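You operate a simulated robot arm through the tools that you are given. There is no shell and no other tool.

You are at the controls of a simulated robot arm. One attempt, no reset.

Task
Set plate and cup of water on the teal mat; fold the napkin.
Fine: Blue plate on the big ring, purple cup on the small ring, water from the purple jug to about its line. Fold the yellow napkin in half. Jug back. Spill no more than 8 ml. Drop, topple, chip or break nothing, tools too; pinch, knock, crush or weigh down nobody. Set down upright: cup, jug.
Where things are to end (x, y in the base frame): plate within 0.025 m of [0.77, 0.27].

The check looks at the end state, three seconds after you hand in, the way a careful person would. Anything else that was tipped, shoved, dropped, spilled or broken makes it a failure. Flat cloth is picked up by pressing the open fingertips on it (5 to 10 N) and closing them slowly along it; thin cloth reads only 2 to 8 mm in the jaws.

Robot
A 6-joint arm with a two-finger gripper, fixed in place. Base frame: the origin is at the foot of the arm, x ahead of it, y to its left, z up; the work surface is at about z = 0.75. Lengths are in m, angles in degrees, forces in N, time in s.
It reaches about 1.298 m from its shoulder. Its first joint turns from -149.0 to 149.0 degrees. Payload 1.57 kg.
The TCP is the grasp point between the finger pads, 0.021 m short of the fingertips. In the tool frame z runs along the fingers and y along their closing line. Largest opening 0.07 m; the body of the gripper starts 0.05 m behind the TCP.
Orientation is told as [roll, pitch, yaw] about the base's x, y, z axes, in that order, counted from this pose: with the fingers straight down and closing along the base's y, the tool's x points along the base's -x, its y along +y and its z along -z.

Tools
- The arm moves only by the tool servo_tool. Its argument "targets" is a list of rows, each an object of numbers (a shift or turn left out is 0, a gripper value left out holds the last): "ax", "ay", "az": the turn, a rotation vector about the base's x, y, z in units of 6 degrees (1.0 is 6 degrees); "x", "y", "z": the shift along the base's x, y, z in units of 40 mm (1.0 is 40 mm); "hand": the finger opening in m, from 0 to 0.07. In form: [{"ax": .., "ay": .., "az": .., "x": .., "y": .., "z": .., "hand": ..}, ...]. A call has 1 to 20 rows; each row shifts and turns the commanded pose from where the row before left it. A call with a number of a shift or a turn outside -1 to 1 is refused whole. A row lasts 0.2 s, in which the tool goes at most 0.05 m and 8.6 degrees; a call with a longer step from one row to the next is refused whole, and so is a gripper value outside its range. A pose out of reach is approached as far as the arm can. The call stops where the force on the tool passes 40 N (or 10 N more than at its start, if that is more) or the arm is blocked; 0.2 s more then pass. Each finger halts on what it meets, pressing with about 30 N; the grip force reading is that of the motor and also rises with nothing between the fingers. The clock runs only during rows and for 0.2 s after the last one: add rows that do not move to give the fingers time. The reply holds the time, the measured pose of the TCP, the force on the tool along the base axes, the opening and the grip force, in the units named above and with some noise, with the torque about the TCP (base axes, N m) and any sound that the robot's microphone picked up, and new pictures: "views" is both (left out), scene, wrist or none.
- Cameras (640 x 400 px; columns grow to the right, rows downward): "scene" is fixed at [0.0489, 0.4999, 1.4958]; the picture's right is [0.37, -0.93, 0.00], its down [-0.78, -0.31, -0.54] and it looks along [0.50, 0.20, -0.84] (base axes); focal length 276 px, centre (320, 200). "wrist" rides on the gripper at [0.079, 0.004, -0.081] in the tool frame; the picture's right is [-0.05, 1.00, 0.00], its down [-0.67, -0.04, -0.74] and it looks along [-0.74, -0.04, 0.67] (tool axes); focal length 256 px, centre (320, 200). There is no depth. A picture from a camera that has moved, and an enlarged one, comes with that camera's place and axes in the base frame and with its lens.
- move_column(by): slides the trunk up (or, below 0, down) by that many m; the arm rides with it, the base frame stays. It gives what a move gives, with no picture.
- close_up(camera, box): a new picture of the part [left, top, right, bottom] of that camera's present view, enlarged. No time passes.
- sign_off(): hands the job in; it is judged then, once.

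Places have to be worked out from the pictures, the camera data and where the tool is seen. Open the gripper and draw the arm clear of the work before you hand the job in, unless the task says otherwise.

The tools are called after ">>>" by a JSON object that holds its "op" and its "data". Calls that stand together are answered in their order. servo_tool: Moves the arm, as the interface text tells. Its arguments: {"type":"object","properties":{"targets":{"type":"array","items":{"type":"object","properties":{"ax":{"type":"number"},"ay":{"type":"number"},"az":{"type":"number"},"x":{"type":"number"},"y":{"type":"number"},"z":{"type":"number"},"hand":{"type":"number"}}}},"views":{"type":"string","enum":["both","scene","wrist","none"]}},"required":["targets"]} The other tools are called the same way: move_column (by) slides the trunk up or down; close_up (camera, box) takes an enlarged picture of a part of a camera's view; sign_off () hands the job in.

At the start:

```text
time_s: 0.0
tcp_pos: [0.5943, 0.4943, 1.1284]
tool_rot: [0.0, -0.1, 0.0]
ft_force: [0.0, -0.4, -0.6]
ft_torque: [0.0, -0.03, -0.02]
grip_width: 0.0698
finger_force: 0.1
trunk travel left (down, up): [-0.809, 0.161]
```

scene: 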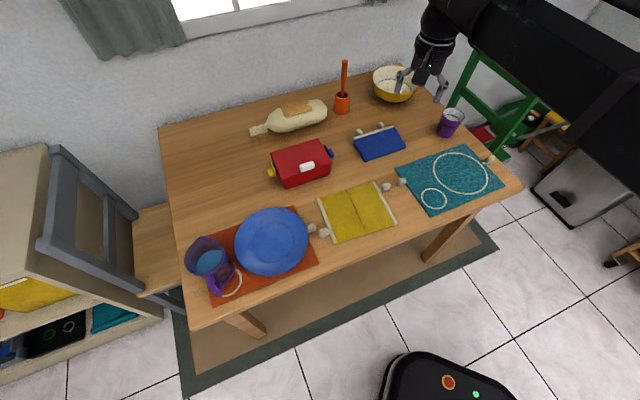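
wrist: 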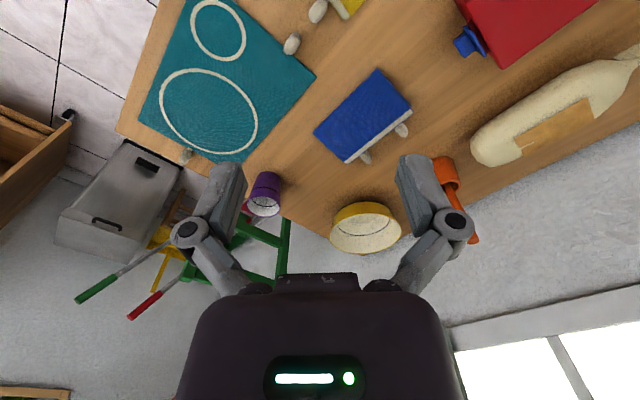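

The scene shows the plate and jug on the orange mat, the cup near the bowl, and several small grey things around the mats. I'll enlarge parts of the scene to identify everything before moving.

>>> {"op": "close_up", "data": {"camera": "scene", "box": [170, 190, 330, 310]}}

>>> {"op": "close_up", "data": {"camera": "scene", "box": [300, 140, 420, 250]}}

>>> {"op": "close_up", "data": {"camera": "scene", "box": [380, 90, 530, 220]}}

>>> {"op": "close_up", "data": {"camera": "scene", "box": [240, 50, 440, 200]}}

>>> {"op": "close_up", "data": {"camera": "wrist", "box": [120, 0, 440, 220]}}

```text
3.33 times, centred on (250, 250) of scene
camera zoom: at [0.0489, 0.4999, 1.4958], right [0.37, -0.93, 0.0], down [-0.78, -0.31, -0.54], along [0.5, 0.2, -0.84], focal length 918 px, centre (553, 33)
```

zoom: 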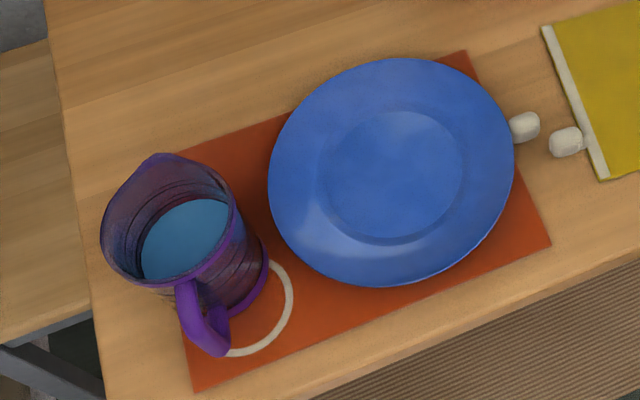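

```text
3.64 times, centred on (360, 195) of scene
camera zoom: at [0.0489, 0.4999, 1.4958], right [0.37, -0.93, 0.0], down [-0.78, -0.31, -0.54], along [0.5, 0.2, -0.84], focal length 1002 px, centre (174, 218)
```

zoom: 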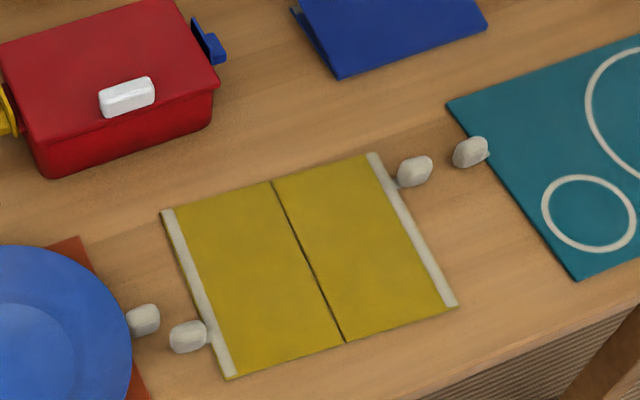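

```text
3.08 times, centred on (455, 155) of scene
camera zoom: at [0.0489, 0.4999, 1.4958], right [0.37, -0.93, 0.0], down [-0.78, -0.31, -0.54], along [0.5, 0.2, -0.84], focal length 848 px, centre (-95, 338)
```

zoom: 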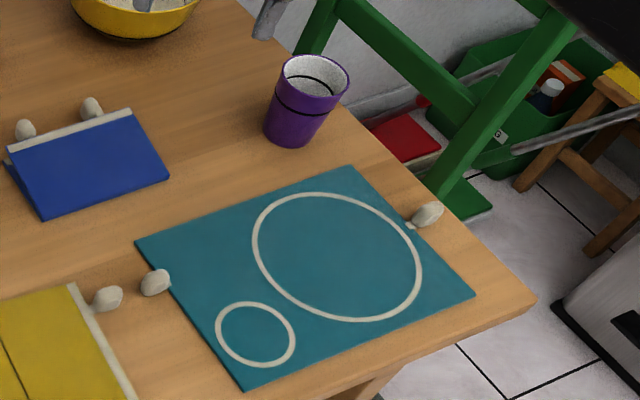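

```text
2.67 times, centred on (340, 125) of scene
camera zoom: at [0.0489, 0.4999, 1.4958], right [0.37, -0.93, 0.0], down [-0.78, -0.31, -0.54], along [0.5, 0.2, -0.84], focal length 735 px, centre (267, 400)
```

zoom: 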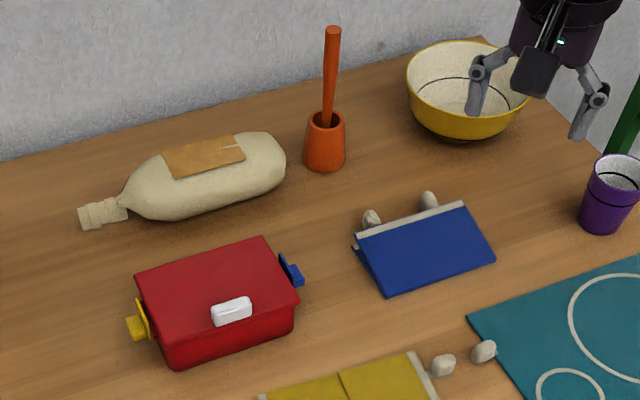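

```text
1.82 times, centred on (280, 110) of wrist
camera zoom: at [0.5142, 0.5005, 1.2091], right [0.05, 1.0, 0.0], down [0.66, -0.04, 0.75], along [0.75, -0.04, -0.67], focal length 465 px, centre (393, 364)
```

zoom: 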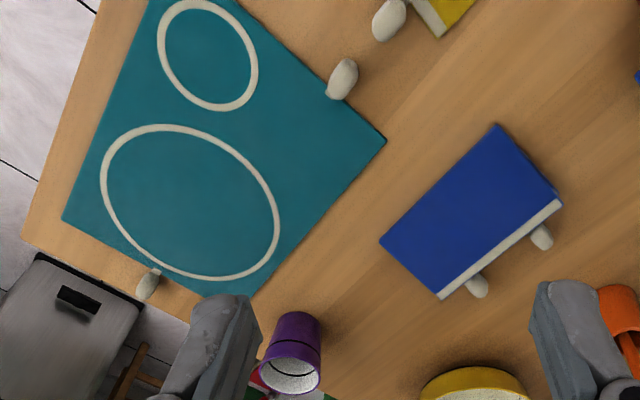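

The grey knobs are tabs on napkins and mats. The yellow napkin has a dark centre crease and a knob on each hem. By projection I put the plate at about (0.30, 0.75), the jug at (0.17, 0.85), the cup at (0.95, 0.35) and the small ring at (0.635, 0.34). I'll move the wrist camera over the plate to see its profile.

>>> {"op": "servo_tool", "data": {"targets": [{"x": -0.75, "y": 0.2, "z": -0.3, "az": 0.75}, {"x": -0.75, "y": 0.2, "z": -0.3, "az": 0.75}, {"x": -0.75, "y": 0.2, "z": -0.3, "az": 0.75}, {"x": -0.75, "y": 0.2, "z": -0.3, "az": 0.75}, {"x": -0.75, "y": 0.2, "z": -0.3, "az": 0.75}, {"x": -0.75, "y": 0.2, "z": -0.3, "az": 0.75}, {"x": -0.75, "y": 0.2, "z": -0.3, "az": 0.75}, {"x": -0.75, "y": 0.2, "z": -0.3, "az": 0.75}, {"x": -0.75, "y": 0.2, "z": -0.3, "az": 0.75}, {"x": -0.75, "y": 0.2, "z": -0.3, "az": 0.75}]}}

```text
time_s: 2.2
tcp_pos: [0.2908, 0.5764, 1.1278]
tool_rot: [0.0, -0.1, 45.1]
ft_force: [-0.2, -0.4, -0.5]
ft_torque: [0.0, -0.01, -0.05]
grip_width: 0.07
finger_force: 0.0
out of reach, approached as far as the arm can: row 1, 2, 3, 4, 5, 6, 7, 8, 9, 10
trunk travel left (down, up): [-0.809, 0.161]
camera wrist: at [0.2329, 0.5241, 1.2091], right [-0.67, 0.74, 0.0], down [0.49, 0.45, 0.75], along [0.55, 0.5, -0.67], focal length 256 px, centre (320, 200)
```

scene: 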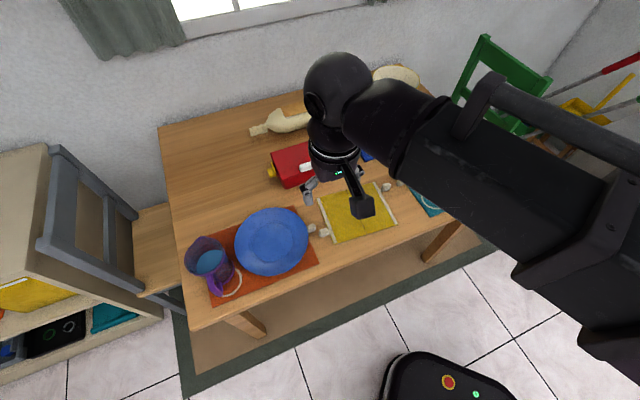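
wrist: 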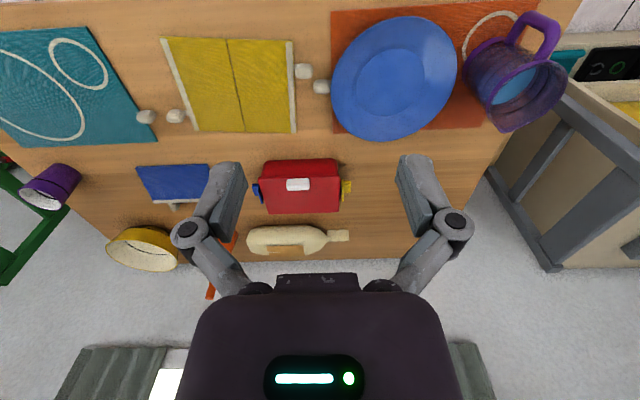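

The fingers-down pose can't go lower with the trunk at this height, so I'll slide the trunk down 0.2 m. The TCP is over clear table near the napkin, so this is safe.

>>> {"op": "move_column", "data": {"by": -0.2}}

```text
time_s: 4.4
tcp_pos: [0.293, 0.5755, 0.9261]
tool_rot: [0.1, -0.1, 45.0]
ft_force: [0.1, 0.5, 0.9]
ft_torque: [0.0, -0.01, -0.01]
grip_width: 0.0703
finger_force: 0.0
trunk travel left (down, up): [-0.609, 0.361]
```

TCP is at z=0.926 now. I'll make a small move toward the plate and look from both cameras.

>>> {"op": "servo_tool", "data": {"targets": [{"x": -0.5, "y": -0.2}, {"x": -0.5, "y": -0.2}, {"x": -0.5, "y": -0.2}, {"x": -0.5, "y": -0.2}]}}

```text
time_s: 5.4
tcp_pos: [0.2122, 0.5429, 0.9279]
tool_rot: [0.0, -0.1, 45.0]
ft_force: [-0.3, 0.3, -0.4]
ft_torque: [0.0, -0.02, 0.03]
grip_width: 0.0701
finger_force: 0.1
trunk travel left (down, up): [-0.609, 0.361]
camera wrist: at [0.1551, 0.4912, 1.0091], right [-0.67, 0.74, 0.0], down [0.5, 0.44, 0.75], along [0.55, 0.5, -0.67], focal length 256 px, centre (320, 200)
```

scene: 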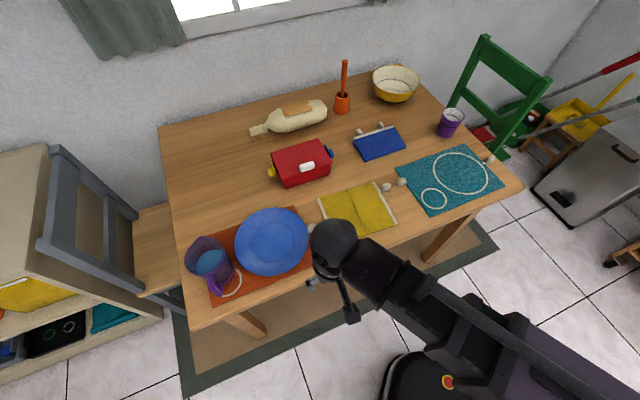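
wrist: 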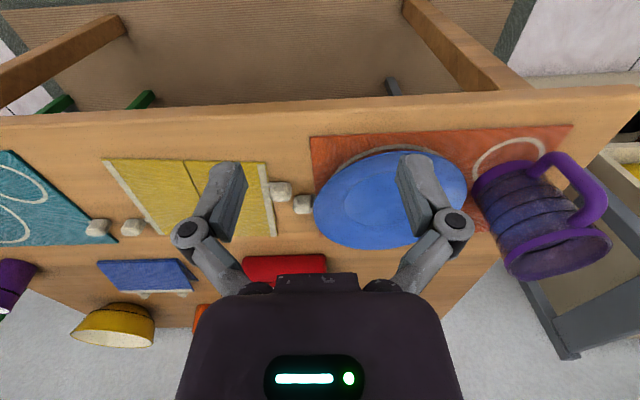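

I can see the plate rim overhanging its foot and the jug's handle from here, so I'll enlarge them.

>>> {"op": "close_up", "data": {"camera": "wrist", "box": [300, 110, 500, 260]}}

>>> {"op": "close_up", "data": {"camera": "wrist", "box": [450, 110, 630, 290]}}

>>> {"op": "close_up", "data": {"camera": "scene", "box": [170, 190, 330, 310]}}

```text
2.67 times, centred on (400, 185) of wrist
camera zoom: at [0.1551, 0.4912, 1.0091], right [-0.67, 0.74, 0.0], down [0.5, 0.44, 0.75], along [0.55, 0.5, -0.67], focal length 683 px, centre (107, 240)
```

zoom: 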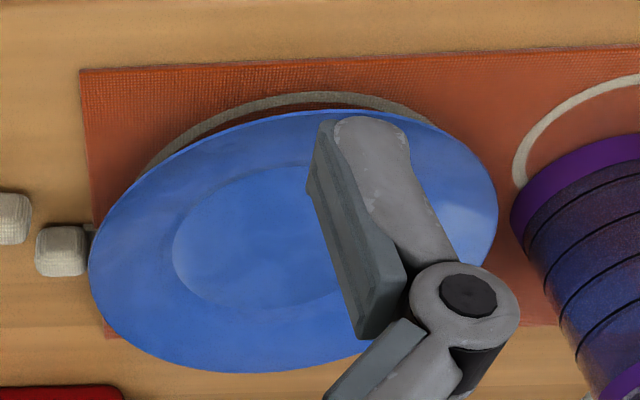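

```text
2.22 times, centred on (540, 200) of wrist
camera zoom: at [0.1551, 0.4912, 1.0091], right [-0.67, 0.74, 0.0], down [0.5, 0.44, 0.75], along [0.55, 0.5, -0.67], focal length 569 px, centre (-169, 200)
```

zoom: 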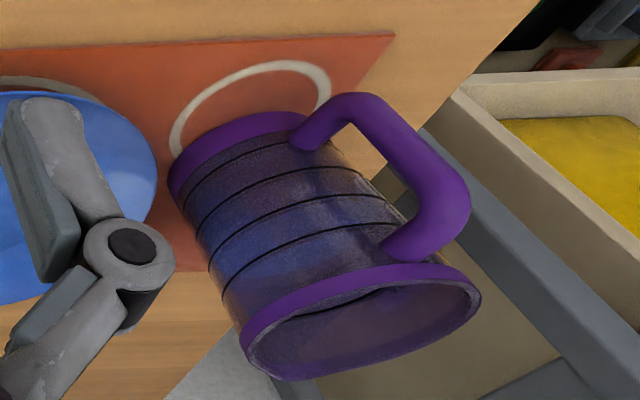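

```text
3.33 times, centred on (250, 250) of scene
camera zoom: at [0.0489, 0.4999, 1.4958], right [0.37, -0.93, 0.0], down [-0.78, -0.31, -0.54], along [0.5, 0.2, -0.84], focal length 918 px, centre (553, 33)
```

zoom: 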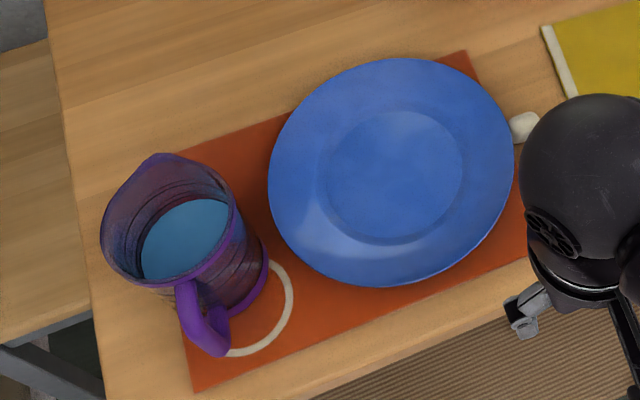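

The plate is flared with a foot, and the jug has a round bar handle pointing toward the front edge. I need the rim's slope and height, so I'll tilt the tool forward and bring the wrist camera low in front of the table edge for a side view.

>>> {"op": "servo_tool", "data": {"targets": [{"x": -0.2, "y": 0.2, "z": -0.4, "ax": 0.59, "ay": -0.59}, {"x": -0.2, "y": 0.2, "z": -0.4, "ax": 0.59, "ay": -0.59}, {"x": -0.2, "y": 0.2, "z": -0.4, "ax": 0.59, "ay": -0.59}, {"x": -0.2, "y": 0.2, "z": -0.4, "ax": 0.59, "ay": -0.59}, {"x": -0.2, "y": 0.2, "z": -0.4, "ax": 0.59, "ay": -0.59}, {"x": -0.2, "y": 0.2, "z": -0.4, "ax": 0.59, "ay": -0.59}, {"x": -0.2, "y": 0.2, "z": -0.4, "ax": 0.59, "ay": -0.59}]}}

```text
time_s: 7.0
tcp_pos: [0.157, 0.6007, 0.9622]
tool_rot: [0.1, -35.2, 45.1]
ft_force: [-0.2, -0.2, 1.0]
ft_torque: [0.0, 0.0, 0.05]
grip_width: 0.0701
finger_force: 0.0
out of reach, approached as far as the arm can: row 1, 2, 3, 4, 5, 6, 7
trunk travel left (down, up): [-0.609, 0.361]
camera wrist: at [0.0752, 0.5256, 0.9827], right [-0.68, 0.74, 0.03], down [0.11, 0.06, 0.99], along [0.73, 0.67, -0.12], focal length 256 px, centre (320, 200)
```

scene: 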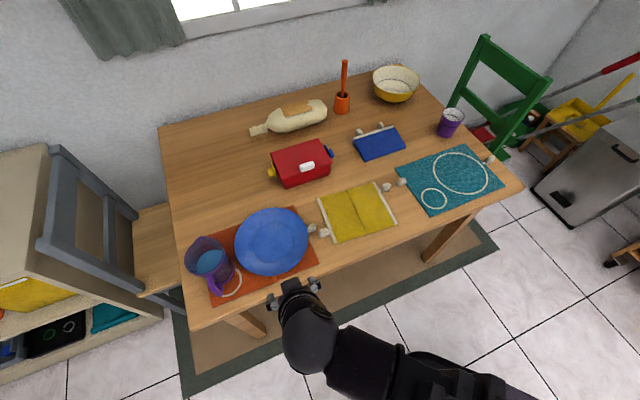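
wrist: 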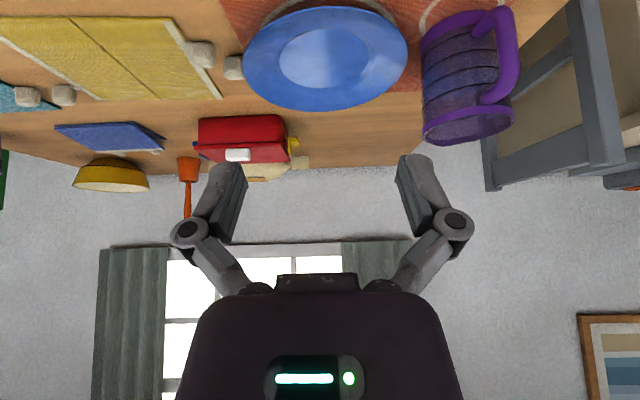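

Still limited by trunk height (z stayed at 0.962). The TCP is ~7 cm outside the table edge, so lowering the trunk a further 0.16 m is safe and gives the low side view.

>>> {"op": "move_column", "data": {"by": -0.16}}

>>> {"op": "servo_tool", "data": {"targets": [{"x": 0.0, "y": 0.0, "z": 0.0}]}}

```text
time_s: 8.8
tcp_pos: [0.1581, 0.6003, 0.8016]
tool_rot: [-0.1, -35.1, 45.1]
ft_force: [0.4, 0.0, -0.7]
ft_torque: [0.02, -0.03, -0.04]
grip_width: 0.0701
finger_force: 0.1
trunk travel left (down, up): [-0.449, 0.521]
```

```text
time_s: 9.2
tcp_pos: [0.1572, 0.5995, 0.8017]
tool_rot: [0.0, -35.1, 45.0]
ft_force: [0.1, -0.1, -0.4]
ft_torque: [-0.02, 0.02, -0.02]
grip_width: 0.0698
finger_force: 0.0
trunk travel left (down, up): [-0.449, 0.521]
camera wrist: at [0.0754, 0.5255, 0.8227], right [-0.68, 0.74, 0.03], down [0.11, 0.06, 0.99], along [0.73, 0.67, -0.12], focal length 256 px, centre (320, 200)
```

scene: 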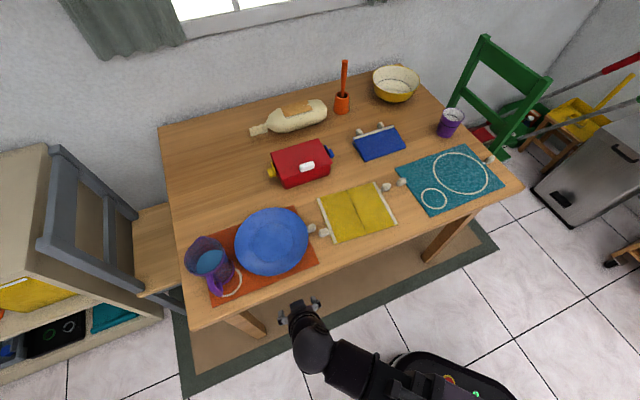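
wrist: 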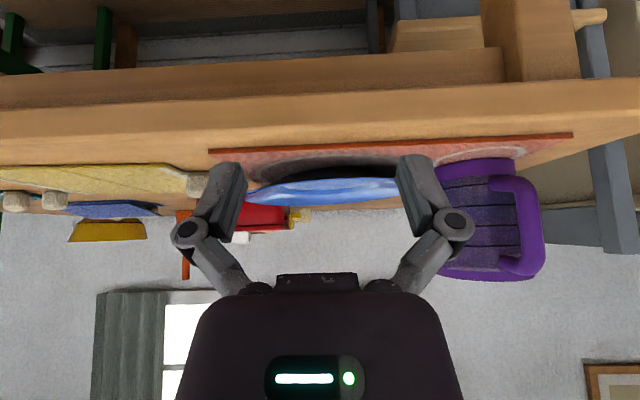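

>>> {"op": "close_up", "data": {"camera": "wrist", "box": [200, 120, 440, 240]}}

>>> {"op": "close_up", "data": {"camera": "wrist", "box": [380, 130, 580, 300]}}

```text
2.67 times, centred on (320, 180) of wrist
camera zoom: at [0.0754, 0.5255, 0.8227], right [-0.68, 0.74, 0.03], down [0.11, 0.06, 0.99], along [0.73, 0.67, -0.12], focal length 683 px, centre (320, 253)
```

zoom: 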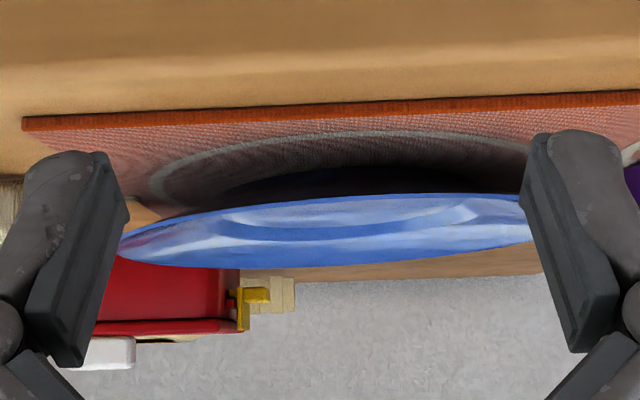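

```text
2.35 times, centred on (480, 215) of wrist
camera zoom: at [0.0754, 0.5255, 0.8227], right [-0.68, 0.74, 0.03], down [0.11, 0.06, 0.99], along [0.73, 0.67, -0.12], focal length 602 px, centre (-56, 165)
```

zoom: 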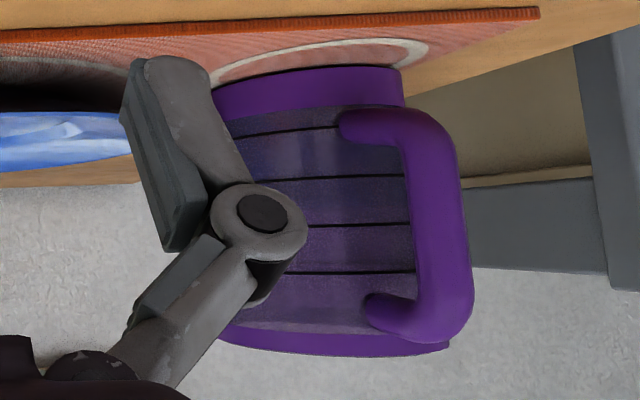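

The rim of the plate is at z≈0.78 (3 cm above the table) and overhangs a smaller foot. The jug handle faces the front edge, with its bar centre near (0.114, 0.795). I'll go slightly lower to look under the plate rim.

>>> {"op": "move_column", "data": {"by": -0.05}}

>>> {"op": "close_up", "data": {"camera": "wrist", "box": [200, 120, 440, 240]}}

```text
time_s: 10.1
tcp_pos: [0.1568, 0.5996, 0.7518]
tool_rot: [0.0, -35.1, 45.1]
ft_force: [-0.1, 0.2, 0.5]
ft_torque: [-0.02, -0.01, 0.01]
grip_width: 0.0699
finger_force: 0.1
trunk travel left (down, up): [-0.399, 0.571]
```

```text
2.67 times, centred on (320, 180) of wrist
camera zoom: at [0.0754, 0.5254, 0.7727], right [-0.68, 0.74, 0.03], down [0.11, 0.06, 0.99], along [0.73, 0.67, -0.12], focal length 683 px, centre (320, 253)
```

zoom: 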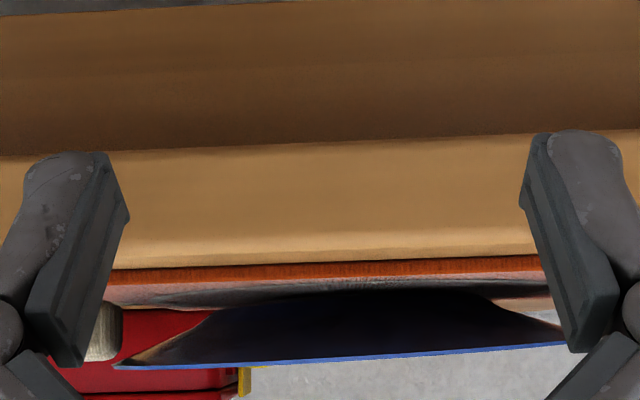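

I now have the plate's profile: rim at z≈0.78, outer rim slope of about 20–25° over a foot of radius ~0.065. I'll pinch the front rim with one finger above and one below. Still clear of the table, I'll turn the tool 90° about its axis, narrow the fingers and flatten the approach.

>>> {"op": "servo_tool", "data": {"targets": [{"ax": 0.4056, "ay": 0.4056, "az": -0.819, "x": -0.05, "y": -0.05, "z": 0.1, "hand": 0.03}, {"ax": 0.4056, "ay": 0.4056, "az": -0.819, "x": -0.05, "y": -0.05, "z": 0.1}, {"ax": 0.4056, "ay": 0.4056, "az": -0.819, "x": -0.05, "y": -0.05, "z": 0.1}, {"ax": 0.4056, "ay": 0.4056, "az": -0.819, "x": -0.05, "y": -0.05, "z": 0.1}, {"ax": 0.4056, "ay": 0.4056, "az": -0.819, "x": -0.05, "y": -0.05, "z": 0.1}, {"ax": 0.4056, "ay": 0.4056, "az": -0.819, "x": -0.05, "y": -0.05, "z": 0.1}, {"ax": 0.4056, "ay": 0.4056, "az": -0.819, "x": -0.05, "y": -0.05, "z": 0.1}, {"ax": 0.4056, "ay": 0.4056, "az": -0.819, "x": -0.05, "y": -0.05, "z": 0.1}, {"ax": 0.4056, "ay": 0.4056, "az": -0.819, "x": -0.05, "y": -0.05, "z": 0.1}, {"ax": 0.4056, "ay": 0.4056, "az": -0.819, "x": -0.05, "y": -0.05, "z": 0.1}, {"ax": 0.4056, "ay": 0.4056, "az": -0.819, "x": -0.05, "y": -0.05, "z": 0.1}, {"ax": 0.4056, "ay": 0.4056, "az": -0.819, "x": -0.05, "y": -0.05, "z": 0.1}, {"ax": 0.4056, "ay": 0.4056, "az": -0.819, "x": -0.05, "y": -0.05, "z": 0.1}, {"ax": 0.4056, "ay": 0.4056, "az": -0.819, "x": -0.05, "y": -0.05, "z": 0.1}, {"ax": 0.4056, "ay": 0.4056, "az": -0.819, "x": -0.05, "y": -0.05, "z": 0.1}]}}

```text
time_s: 13.3
tcp_pos: [0.1285, 0.5693, 0.7516]
tool_rot: [35.1, 0.0, -45.0]
ft_force: [-0.4, -0.8, -1.1]
ft_torque: [0.0, -0.02, 0.05]
grip_width: 0.0301
finger_force: 0.1
out of reach, approached as far as the arm can: row 1, 2, 3, 4, 5, 6, 7, 8, 9, 10, 11, 12, 13, 14, 15
trunk travel left (down, up): [-0.399, 0.571]
camera wrist: at [0.0412, 0.5969, 0.8205], right [0.62, 0.54, 0.57], down [0.15, -0.79, 0.59], along [0.77, -0.28, -0.57], focal length 256 px, centre (320, 200)
```

scene: 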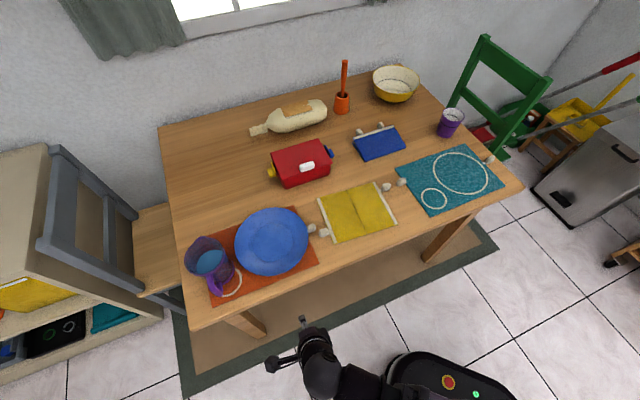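
wrist: 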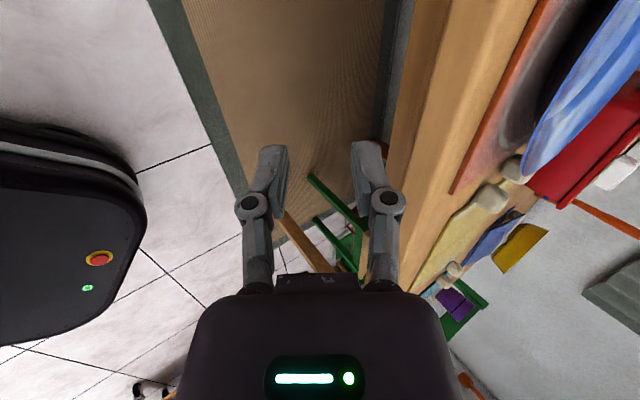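

The x, y and orientation commands all track, but z hasn't moved in any call, as if height comes only from the trunk. I'll test that with a pure z command.

>>> {"op": "servo_tool", "data": {"targets": [{"z": 0.5}, {"z": 0.5}], "views": "none"}}

```text
time_s: 13.9
tcp_pos: [0.1276, 0.5693, 0.7512]
tool_rot: [35.1, -0.1, -45.0]
ft_force: [-0.4, 0.6, 0.7]
ft_torque: [-0.03, -0.02, 0.03]
grip_width: 0.0301
finger_force: 0.0
out of reach, approached as far as the arm can: row 1, 2
trunk travel left (down, up): [-0.399, 0.571]
```

Confirmed: TCP height is set only by the trunk and the tilt (wrist height minus 0.189·cos tilt). I'll flatten the tilt to 63° and advance to about 5 cm in front of the plate rim, then check the view before lowering the trunk.

>>> {"op": "servo_tool", "data": {"targets": [{"ax": 0.55, "ay": -0.55, "x": 0.25, "y": 0.25, "hand": 0.024}, {"ax": 0.55, "ay": -0.55, "x": 0.25, "y": 0.25}, {"ax": 0.55, "ay": -0.55, "x": 0.25, "y": 0.25}, {"ax": 0.55, "ay": -0.55, "x": 0.25, "y": 0.25}, {"ax": 0.55, "ay": -0.55, "x": 0.25, "y": 0.25}, {"ax": 0.55, "ay": -0.55, "x": 0.25, "y": 0.25}]}}

```text
time_s: 15.3
tcp_pos: [0.1877, 0.63, 0.8189]
tool_rot: [63.0, -0.1, -45.2]
ft_force: [-0.5, -0.6, 0.5]
ft_torque: [0.02, 0.01, 0.0]
grip_width: 0.0242
finger_force: 0.0
out of reach, approached as far as the arm can: row 1, 2, 3, 4, 5, 6
trunk travel left (down, up): [-0.399, 0.571]
camera wrist: at [0.0827, 0.6385, 0.8601], right [0.36, 0.28, 0.89], down [-0.01, -0.95, 0.31], along [0.93, -0.12, -0.34], focal length 256 px, centre (320, 200)
```

scene: 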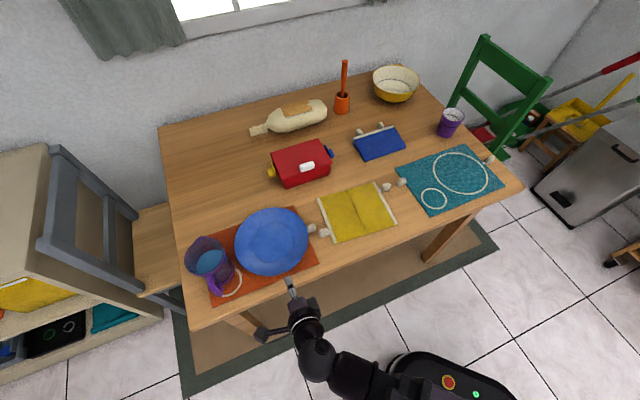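
wrist: 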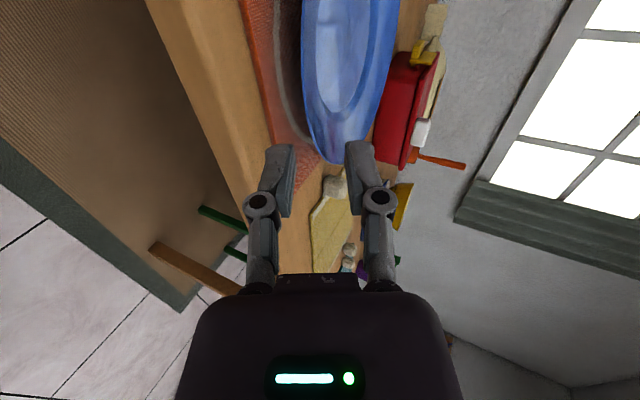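

The side view shows the rim just below the finger centre line, matching my plate estimate within ~3 mm. I'll flatten to 68° to match the rim slope, narrow the opening to 16 mm, and lower the trunk to put the TCP at z≈0.783.

>>> {"op": "servo_tool", "data": {"targets": [{"ax": 0.59, "ay": -0.59, "hand": 0.016}, {}], "views": "none"}}

>>> {"op": "move_column", "data": {"by": -0.05}}

>>> {"op": "servo_tool", "data": {"targets": [{}], "views": "wrist"}}

>>> {"op": "close_up", "data": {"camera": "wrist", "box": [220, 60, 420, 210]}}

```text
time_s: 15.9
tcp_pos: [0.1893, 0.6303, 0.8339]
tool_rot: [68.0, -0.2, -45.0]
ft_force: [-0.3, 0.6, -1.2]
ft_torque: [-0.04, -0.02, 0.01]
grip_width: 0.0161
finger_force: 0.1
out of reach, approached as far as the arm can: row 1
trunk travel left (down, up): [-0.399, 0.571]
```

```text
time_s: 16.8
tcp_pos: [0.1899, 0.6312, 0.7833]
tool_rot: [68.1, -0.3, -45.1]
ft_force: [-0.5, -0.1, -0.9]
ft_torque: [0.0, 0.0, 0.02]
grip_width: 0.0162
finger_force: 0.1
trunk travel left (down, up): [-0.349, 0.621]
```

```text
time_s: 17.2
tcp_pos: [0.1893, 0.6313, 0.7845]
tool_rot: [68.1, -0.3, -45.1]
ft_force: [0.1, 0.4, 0.6]
ft_torque: [0.01, 0.01, -0.02]
grip_width: 0.0159
finger_force: 0.0
trunk travel left (down, up): [-0.349, 0.621]
camera wrist: at [0.081, 0.6365, 0.8185], right [0.3, 0.23, 0.93], down [-0.03, -0.97, 0.25], along [0.95, -0.1, -0.28], focal length 256 px, centre (320, 200)
```

wrist: 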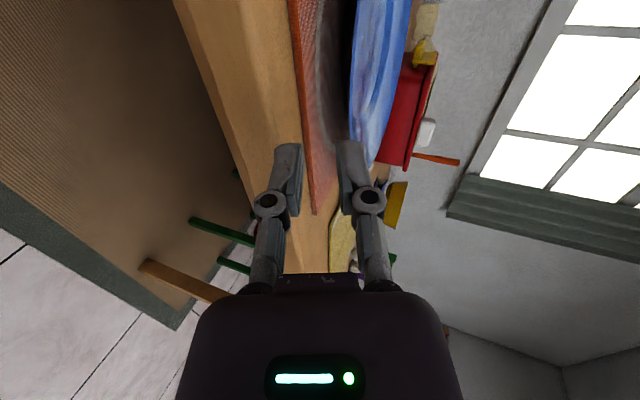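

```text
2.67 times, centred on (320, 135) of wrist
camera zoom: at [0.081, 0.6365, 0.8185], right [0.3, 0.23, 0.93], down [-0.03, -0.97, 0.25], along [0.95, -0.1, -0.28], focal length 683 px, centre (320, 373)
```

zoom: 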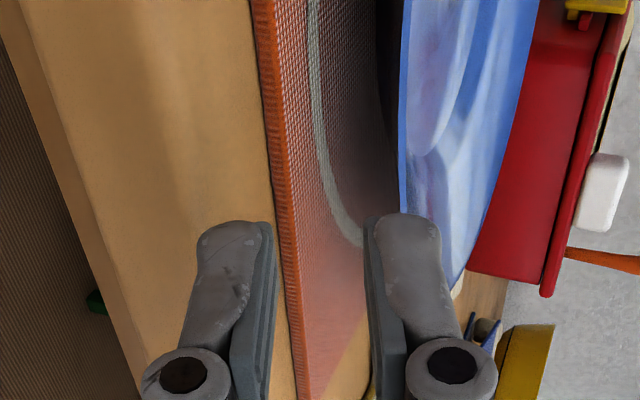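

The rim sits about 4 mm below where the centre line will end up after a horizontal advance. I'll open to 20 mm for more clearance under the rim and advance 35 mm along the table normal, then check.

>>> {"op": "servo_tool", "data": {"targets": [{"hand": 0.02}, {"x": 0.15, "y": 0.15}, {"x": 0.15, "y": 0.15}, {"x": 0.15, "y": 0.15}, {"x": 0.15, "y": 0.15}, {}], "views": "wrist"}}

>>> {"op": "close_up", "data": {"camera": "wrist", "box": [240, 80, 400, 200]}}

```text
time_s: 18.6
tcp_pos: [0.2126, 0.6557, 0.7835]
tool_rot: [67.9, -0.2, -45.1]
ft_force: [1.5, 0.4, 0.8]
ft_torque: [-0.01, -0.02, 0.01]
grip_width: 0.0199
finger_force: 0.1
trunk travel left (down, up): [-0.349, 0.621]
camera wrist: at [0.1044, 0.6613, 0.8184], right [0.3, 0.23, 0.93], down [-0.03, -0.97, 0.25], along [0.95, -0.1, -0.29], focal length 256 px, centre (320, 200)
```

wrist: 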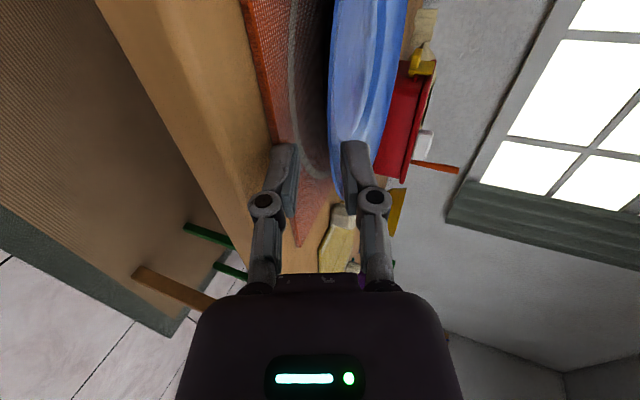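

```text
3.33 times, centred on (320, 140) of wrist
camera zoom: at [0.1044, 0.6613, 0.8184], right [0.3, 0.23, 0.93], down [-0.03, -0.97, 0.25], along [0.95, -0.1, -0.29], focal length 853 px, centre (320, 400)
```

zoom: 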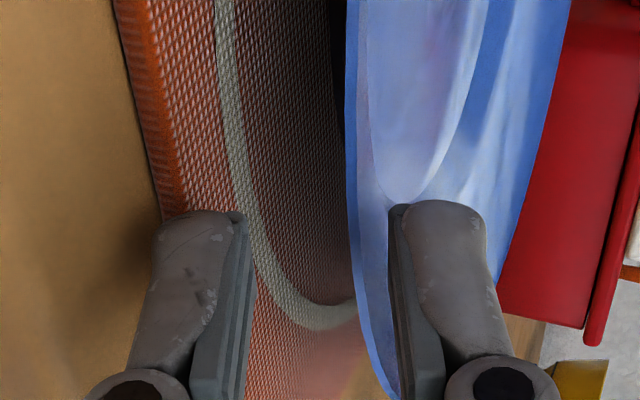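

The rim is now about 5 mm above the centre line, and a further 25 mm advance should place it nearly centred between the fingers. I'll advance and check for contact.

>>> {"op": "servo_tool", "data": {"targets": [{"x": 0.11, "y": 0.11}, {"x": 0.11, "y": 0.11}, {"x": 0.11, "y": 0.11}, {"x": 0.11, "y": 0.11}, {}], "views": "wrist"}}

>>> {"op": "close_up", "data": {"camera": "wrist", "box": [240, 80, 400, 200]}}

>>> {"op": "close_up", "data": {"camera": "scene", "box": [200, 200, 360, 320]}}

```text
time_s: 19.8
tcp_pos: [0.2313, 0.6731, 0.7825]
tool_rot: [67.8, -0.2, -45.1]
ft_force: [0.0, 0.4, -0.8]
ft_torque: [-0.02, 0.0, 0.0]
grip_width: 0.0197
finger_force: 0.0
trunk travel left (down, up): [-0.349, 0.621]
camera wrist: at [0.1231, 0.6779, 0.8184], right [0.3, 0.23, 0.93], down [-0.03, -0.97, 0.25], along [0.95, -0.1, -0.29], focal length 256 px, centre (320, 200)
```

wrist: 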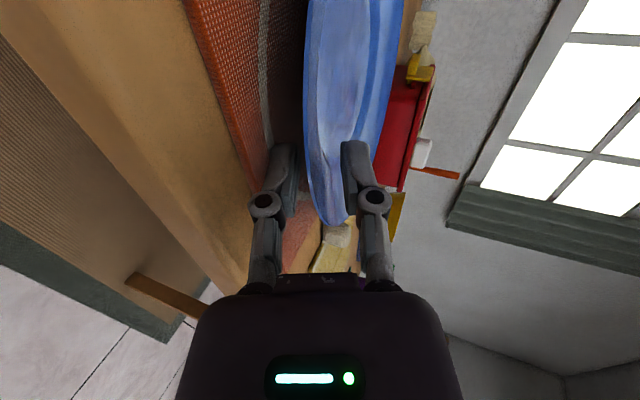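

```text
3.33 times, centred on (320, 140) of wrist
camera zoom: at [0.1231, 0.6779, 0.8184], right [0.3, 0.23, 0.93], down [-0.03, -0.97, 0.25], along [0.95, -0.1, -0.29], focal length 853 px, centre (320, 400)
```

zoom: 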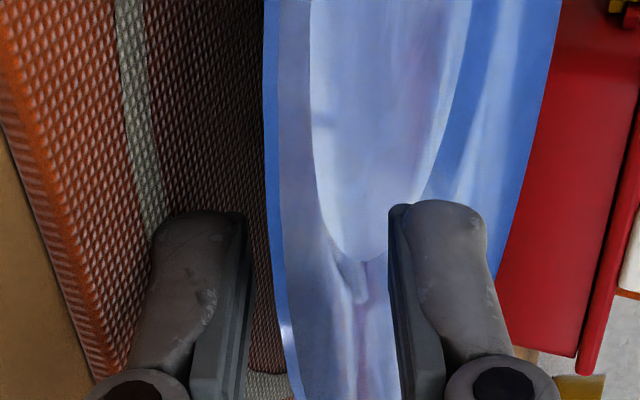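

```text
3.33 times, centred on (280, 260) of scene
camera zoom: at [0.0489, 0.4999, 1.4958], right [0.37, -0.93, 0.0], down [-0.78, -0.31, -0.54], along [0.5, 0.2, -0.84], focal length 918 px, centre (453, 0)
```

zoom: 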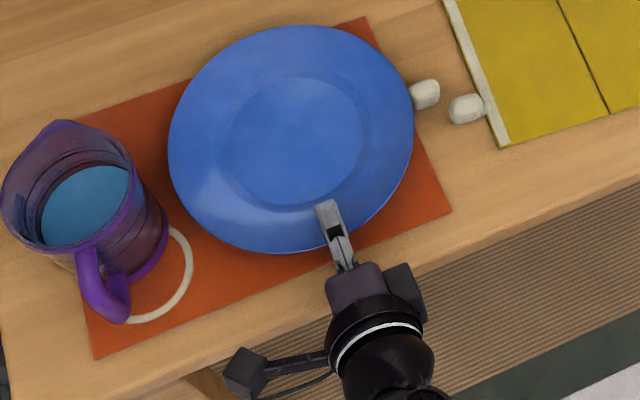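

Fingers straddle the rim, with it about 4 mm below the centre line. I'll narrow to 15 mm, lower the trunk 2.5 mm to centre, then look.

>>> {"op": "servo_tool", "data": {"targets": [{"hand": 0.016}, {}], "views": "none"}}

>>> {"op": "move_column", "data": {"by": -0.003}}

>>> {"op": "close_up", "data": {"camera": "wrist", "box": [240, 80, 400, 200]}}

```text
time_s: 20.4
tcp_pos: [0.2314, 0.6734, 0.7827]
tool_rot: [67.9, -0.2, -45.1]
ft_force: [0.2, -0.1, 0.4]
ft_torque: [0.02, 0.03, -0.04]
grip_width: 0.0159
finger_force: 0.0
trunk travel left (down, up): [-0.349, 0.621]
```

```text
time_s: 21.0
tcp_pos: [0.2314, 0.6724, 0.7811]
tool_rot: [67.9, -0.3, -45.0]
ft_force: [0.4, -0.7, -0.8]
ft_torque: [-0.02, -0.04, 0.0]
grip_width: 0.0157
finger_force: 0.1
trunk travel left (down, up): [-0.346, 0.624]
```

```text
3.33 times, centred on (320, 140) of wrist
camera zoom: at [0.1231, 0.6779, 0.8154], right [0.3, 0.23, 0.93], down [-0.03, -0.97, 0.25], along [0.95, -0.1, -0.29], focal length 853 px, centre (320, 400)
```

zoom: 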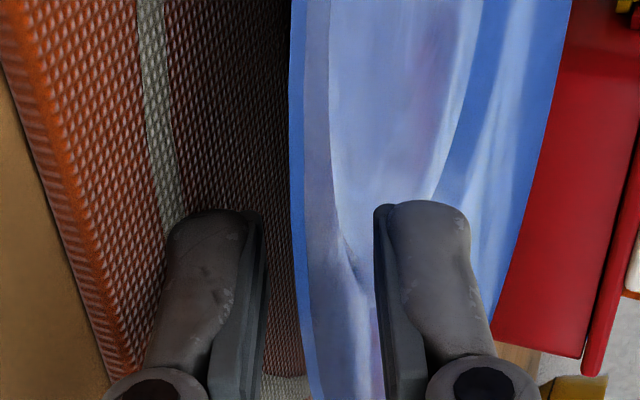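

The rim is now centred between the pads, so I'll close gently onto it.

>>> {"op": "servo_tool", "data": {"targets": [{"hand": 0.01}, {"hand": 0.007}, {"hand": 0.004}, {"hand": 0.0}, {}, {}], "views": "wrist"}}

>>> {"op": "close_up", "data": {"camera": "wrist", "box": [240, 80, 400, 200]}}

```text
time_s: 22.4
tcp_pos: [0.2315, 0.6719, 0.7809]
tool_rot: [67.9, -0.1, -45.1]
ft_force: [-0.1, 0.9, -0.5]
ft_torque: [0.12, 0.06, -0.11]
grip_width: 0.0059
finger_force: 30.3
trunk travel left (down, up): [-0.346, 0.624]
camera wrist: at [0.1232, 0.6779, 0.8154], right [0.3, 0.23, 0.93], down [-0.03, -0.97, 0.25], along [0.95, -0.1, -0.29], focal length 256 px, centre (320, 200)
```

wrist: 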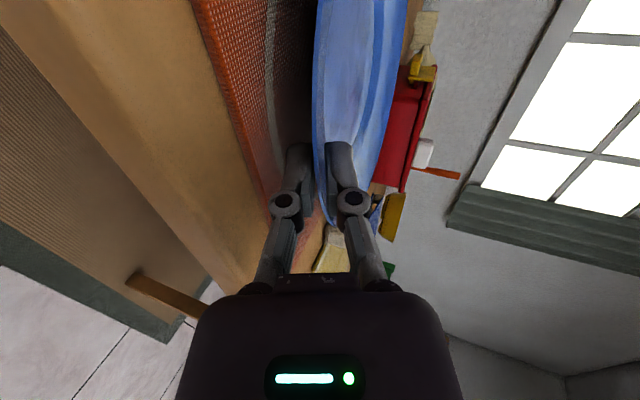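

```text
3.33 times, centred on (320, 140) of wrist
camera zoom: at [0.1232, 0.6779, 0.8154], right [0.3, 0.23, 0.93], down [-0.03, -0.97, 0.25], along [0.95, -0.1, -0.29], focal length 853 px, centre (320, 400)
```

zoom: 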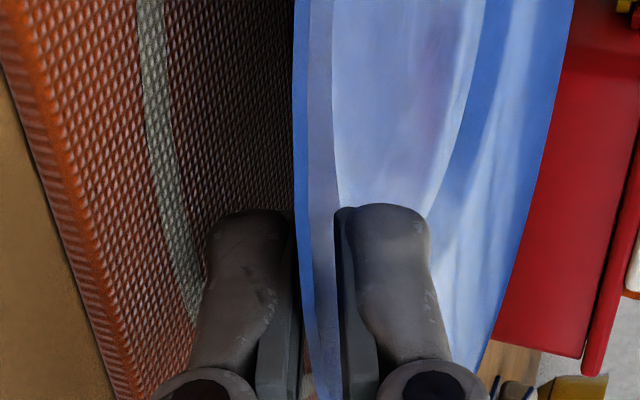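

The rim is gripped (5.9 mm, 30 N) with negligible side load. I'll lift 1 cm by the trunk and check the load and plate attitude.

>>> {"op": "move_column", "data": {"by": 0.012}}

>>> {"op": "servo_tool", "data": {"targets": [{}]}}

>>> {"op": "close_up", "data": {"camera": "wrist", "box": [240, 60, 440, 210]}}

```text
time_s: 23.0
tcp_pos: [0.2318, 0.6729, 0.7917]
tool_rot: [67.9, -0.2, -45.1]
ft_force: [-0.3, 0.6, -2.3]
ft_torque: [-0.18, 0.16, 0.0]
grip_width: 0.0061
finger_force: 30.2
trunk travel left (down, up): [-0.358, 0.612]
```

```text
time_s: 23.4
tcp_pos: [0.2307, 0.6719, 0.7912]
tool_rot: [67.8, -0.2, -45.1]
ft_force: [0.8, -0.2, -2.0]
ft_torque: [-0.19, 0.15, 0.01]
grip_width: 0.0061
finger_force: 29.3
trunk travel left (down, up): [-0.358, 0.612]
camera wrist: at [0.1231, 0.678, 0.8273], right [0.3, 0.23, 0.93], down [-0.03, -0.97, 0.25], along [0.95, -0.1, -0.29], focal length 256 px, centre (320, 200)
```

scene: 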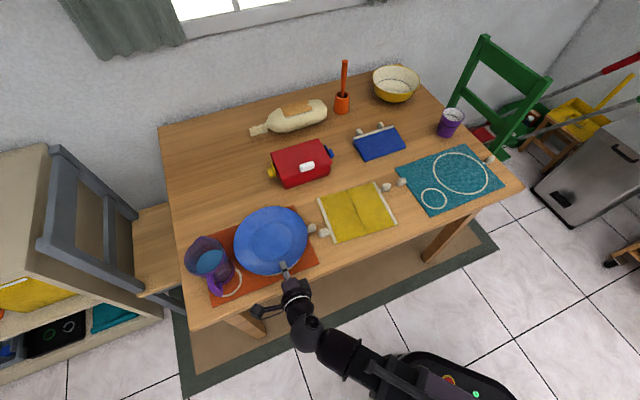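
wrist: 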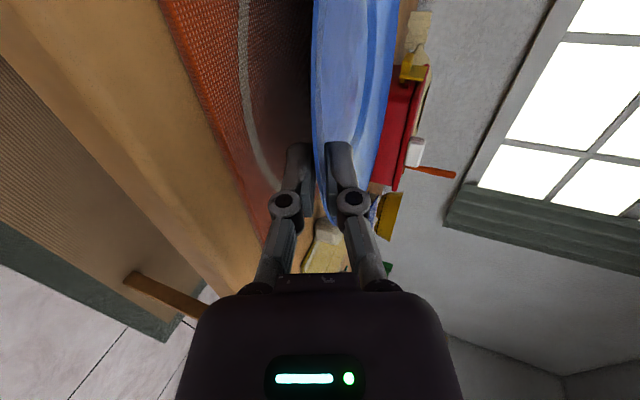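

```text
2.67 times, centred on (340, 135) of wrist
camera zoom: at [0.1231, 0.678, 0.8273], right [0.3, 0.23, 0.93], down [-0.03, -0.97, 0.25], along [0.95, -0.1, -0.29], focal length 683 px, centre (267, 373)
```

zoom: 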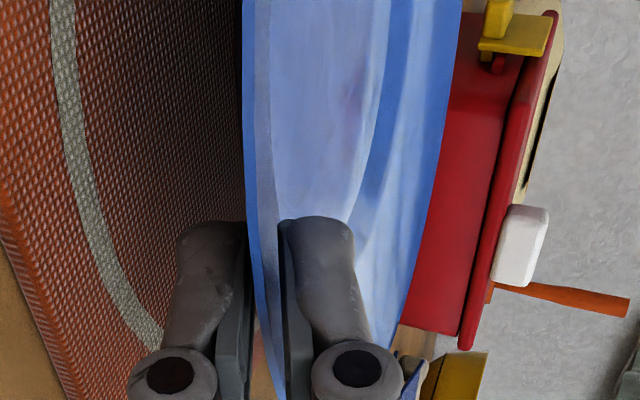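

The plate is lifted cleanly (~0.23 kg, torque 0.24 N·m, no slip). I'll raise it 8 cm more and then carry it parallel to the front edge toward the teal mat.

>>> {"op": "move_column", "data": {"by": 0.08}}

>>> {"op": "servo_tool", "data": {"targets": [{"x": 0.1, "y": -0.1}, {"x": 0.2, "y": -0.2}, {"x": 0.35, "y": -0.35}, {"x": 0.5, "y": -0.5}, {"x": 0.5, "y": -0.5}, {"x": 0.5, "y": -0.5}, {"x": 0.5, "y": -0.5}, {"x": 0.5, "y": -0.5}, {"x": 0.5, "y": -0.5}, {"x": 0.5, "y": -0.5}, {"x": 0.5, "y": -0.5}, {"x": 0.5, "y": -0.5}, {"x": 0.35, "y": -0.35}, {"x": 0.2, "y": -0.2}, {"x": 0.1, "y": -0.1}]}}

```text
time_s: 24.5
tcp_pos: [0.2309, 0.6729, 0.8721]
tool_rot: [67.9, -0.2, -45.0]
ft_force: [0.6, -0.4, -1.6]
ft_torque: [-0.17, 0.15, 0.02]
grip_width: 0.0061
finger_force: 29.8
trunk travel left (down, up): [-0.438, 0.532]
```

```text
time_s: 27.7
tcp_pos: [0.4902, 0.4925, 0.8726]
tool_rot: [67.9, -0.2, -45.1]
ft_force: [0.3, -0.1, -2.1]
ft_torque: [-0.21, 0.18, -0.03]
grip_width: 0.0059
finger_force: 30.1
out of reach, approached as far as the arm can: row 6, 7, 8, 9, 10, 11, 12, 15
trunk travel left (down, up): [-0.438, 0.532]
camera wrist: at [0.3822, 0.4975, 0.9073], right [0.3, 0.23, 0.93], down [-0.03, -0.97, 0.25], along [0.95, -0.1, -0.29], focal length 256 px, centre (320, 200)
```

scene: 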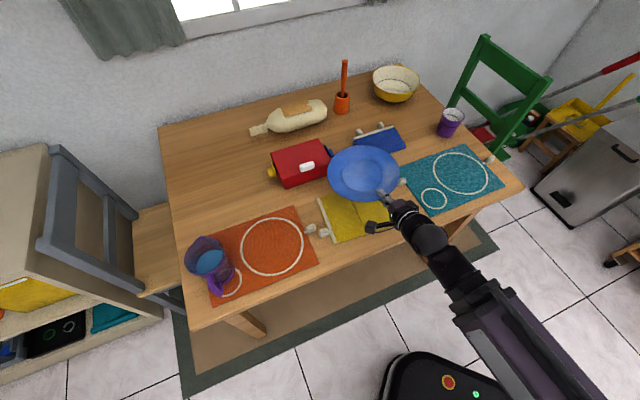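
wrist: 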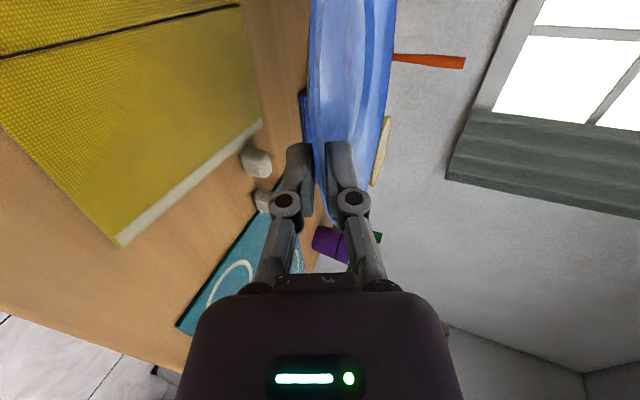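

There's an inner reach limit: the wrist can't come within about 0.52 m of the base axis, so the path was pushed outward. The plate is still held level. I'll go on by a slightly wider route to the spot over the big ring.

>>> {"op": "servo_tool", "data": {"targets": [{"x": 0.2, "y": -0.18}, {"x": 0.5, "y": -0.44}, {"x": 0.5, "y": -0.44}, {"x": 0.5, "y": -0.44}, {"x": 0.5, "y": -0.44}, {"x": 0.5, "y": -0.44}, {"x": 0.5, "y": -0.44}, {"x": 0.3, "y": -0.5}, {"x": 0.24, "y": -0.55}, {"x": 0.24, "y": -0.55}, {"x": 0.24, "y": -0.55}, {"x": 0.24, "y": -0.55}, {"x": 0.24, "y": -0.55}, {"x": 0.24, "y": -0.55}, {"x": 0.15, "y": -0.4}, {"x": 0.1, "y": -0.3}, {"x": 0.05, "y": -0.15}, {}]}}

```text
time_s: 31.5
tcp_pos: [0.7009, 0.192, 0.8722]
tool_rot: [68.0, -0.2, -45.1]
ft_force: [-0.4, 0.3, -1.8]
ft_torque: [-0.18, 0.17, 0.0]
grip_width: 0.006
finger_force: 29.9
trunk travel left (down, up): [-0.438, 0.532]
camera wrist: at [0.5927, 0.1984, 0.9074], right [0.3, 0.23, 0.93], down [-0.03, -0.97, 0.25], along [0.95, -0.1, -0.29], focal length 256 px, centre (320, 200)
```

scene: 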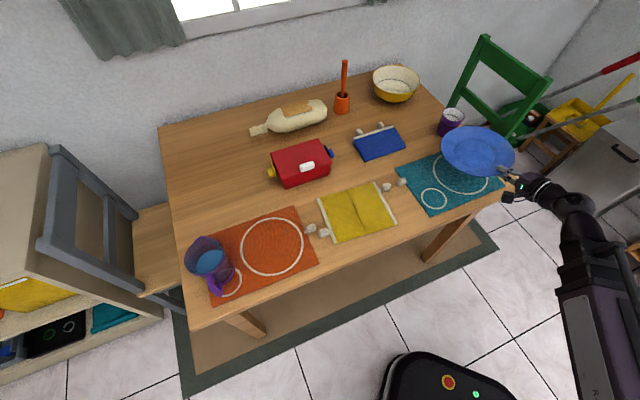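
wrist: 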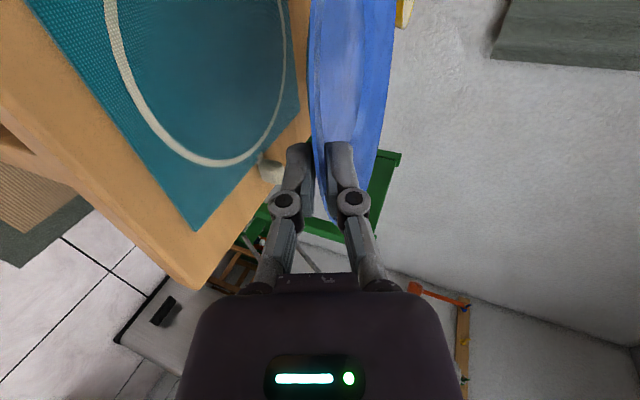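

The plate is above the big ring. I'll enlarge to measure its centre relative to the ring before lowering.

>>> {"op": "close_up", "data": {"camera": "scene", "box": [400, 90, 560, 220]}}

```text
3.08 times, centred on (480, 155) of scene
camera zoom: at [0.0489, 0.4999, 1.4958], right [0.37, -0.93, 0.0], down [-0.78, -0.31, -0.54], along [0.5, 0.2, -0.84], focal length 848 px, centre (-172, 338)
```

zoom: 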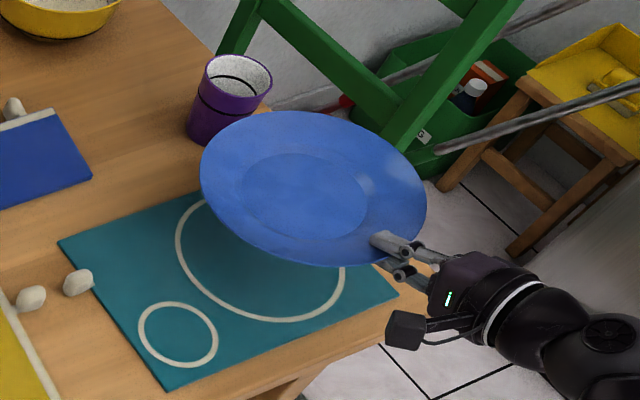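

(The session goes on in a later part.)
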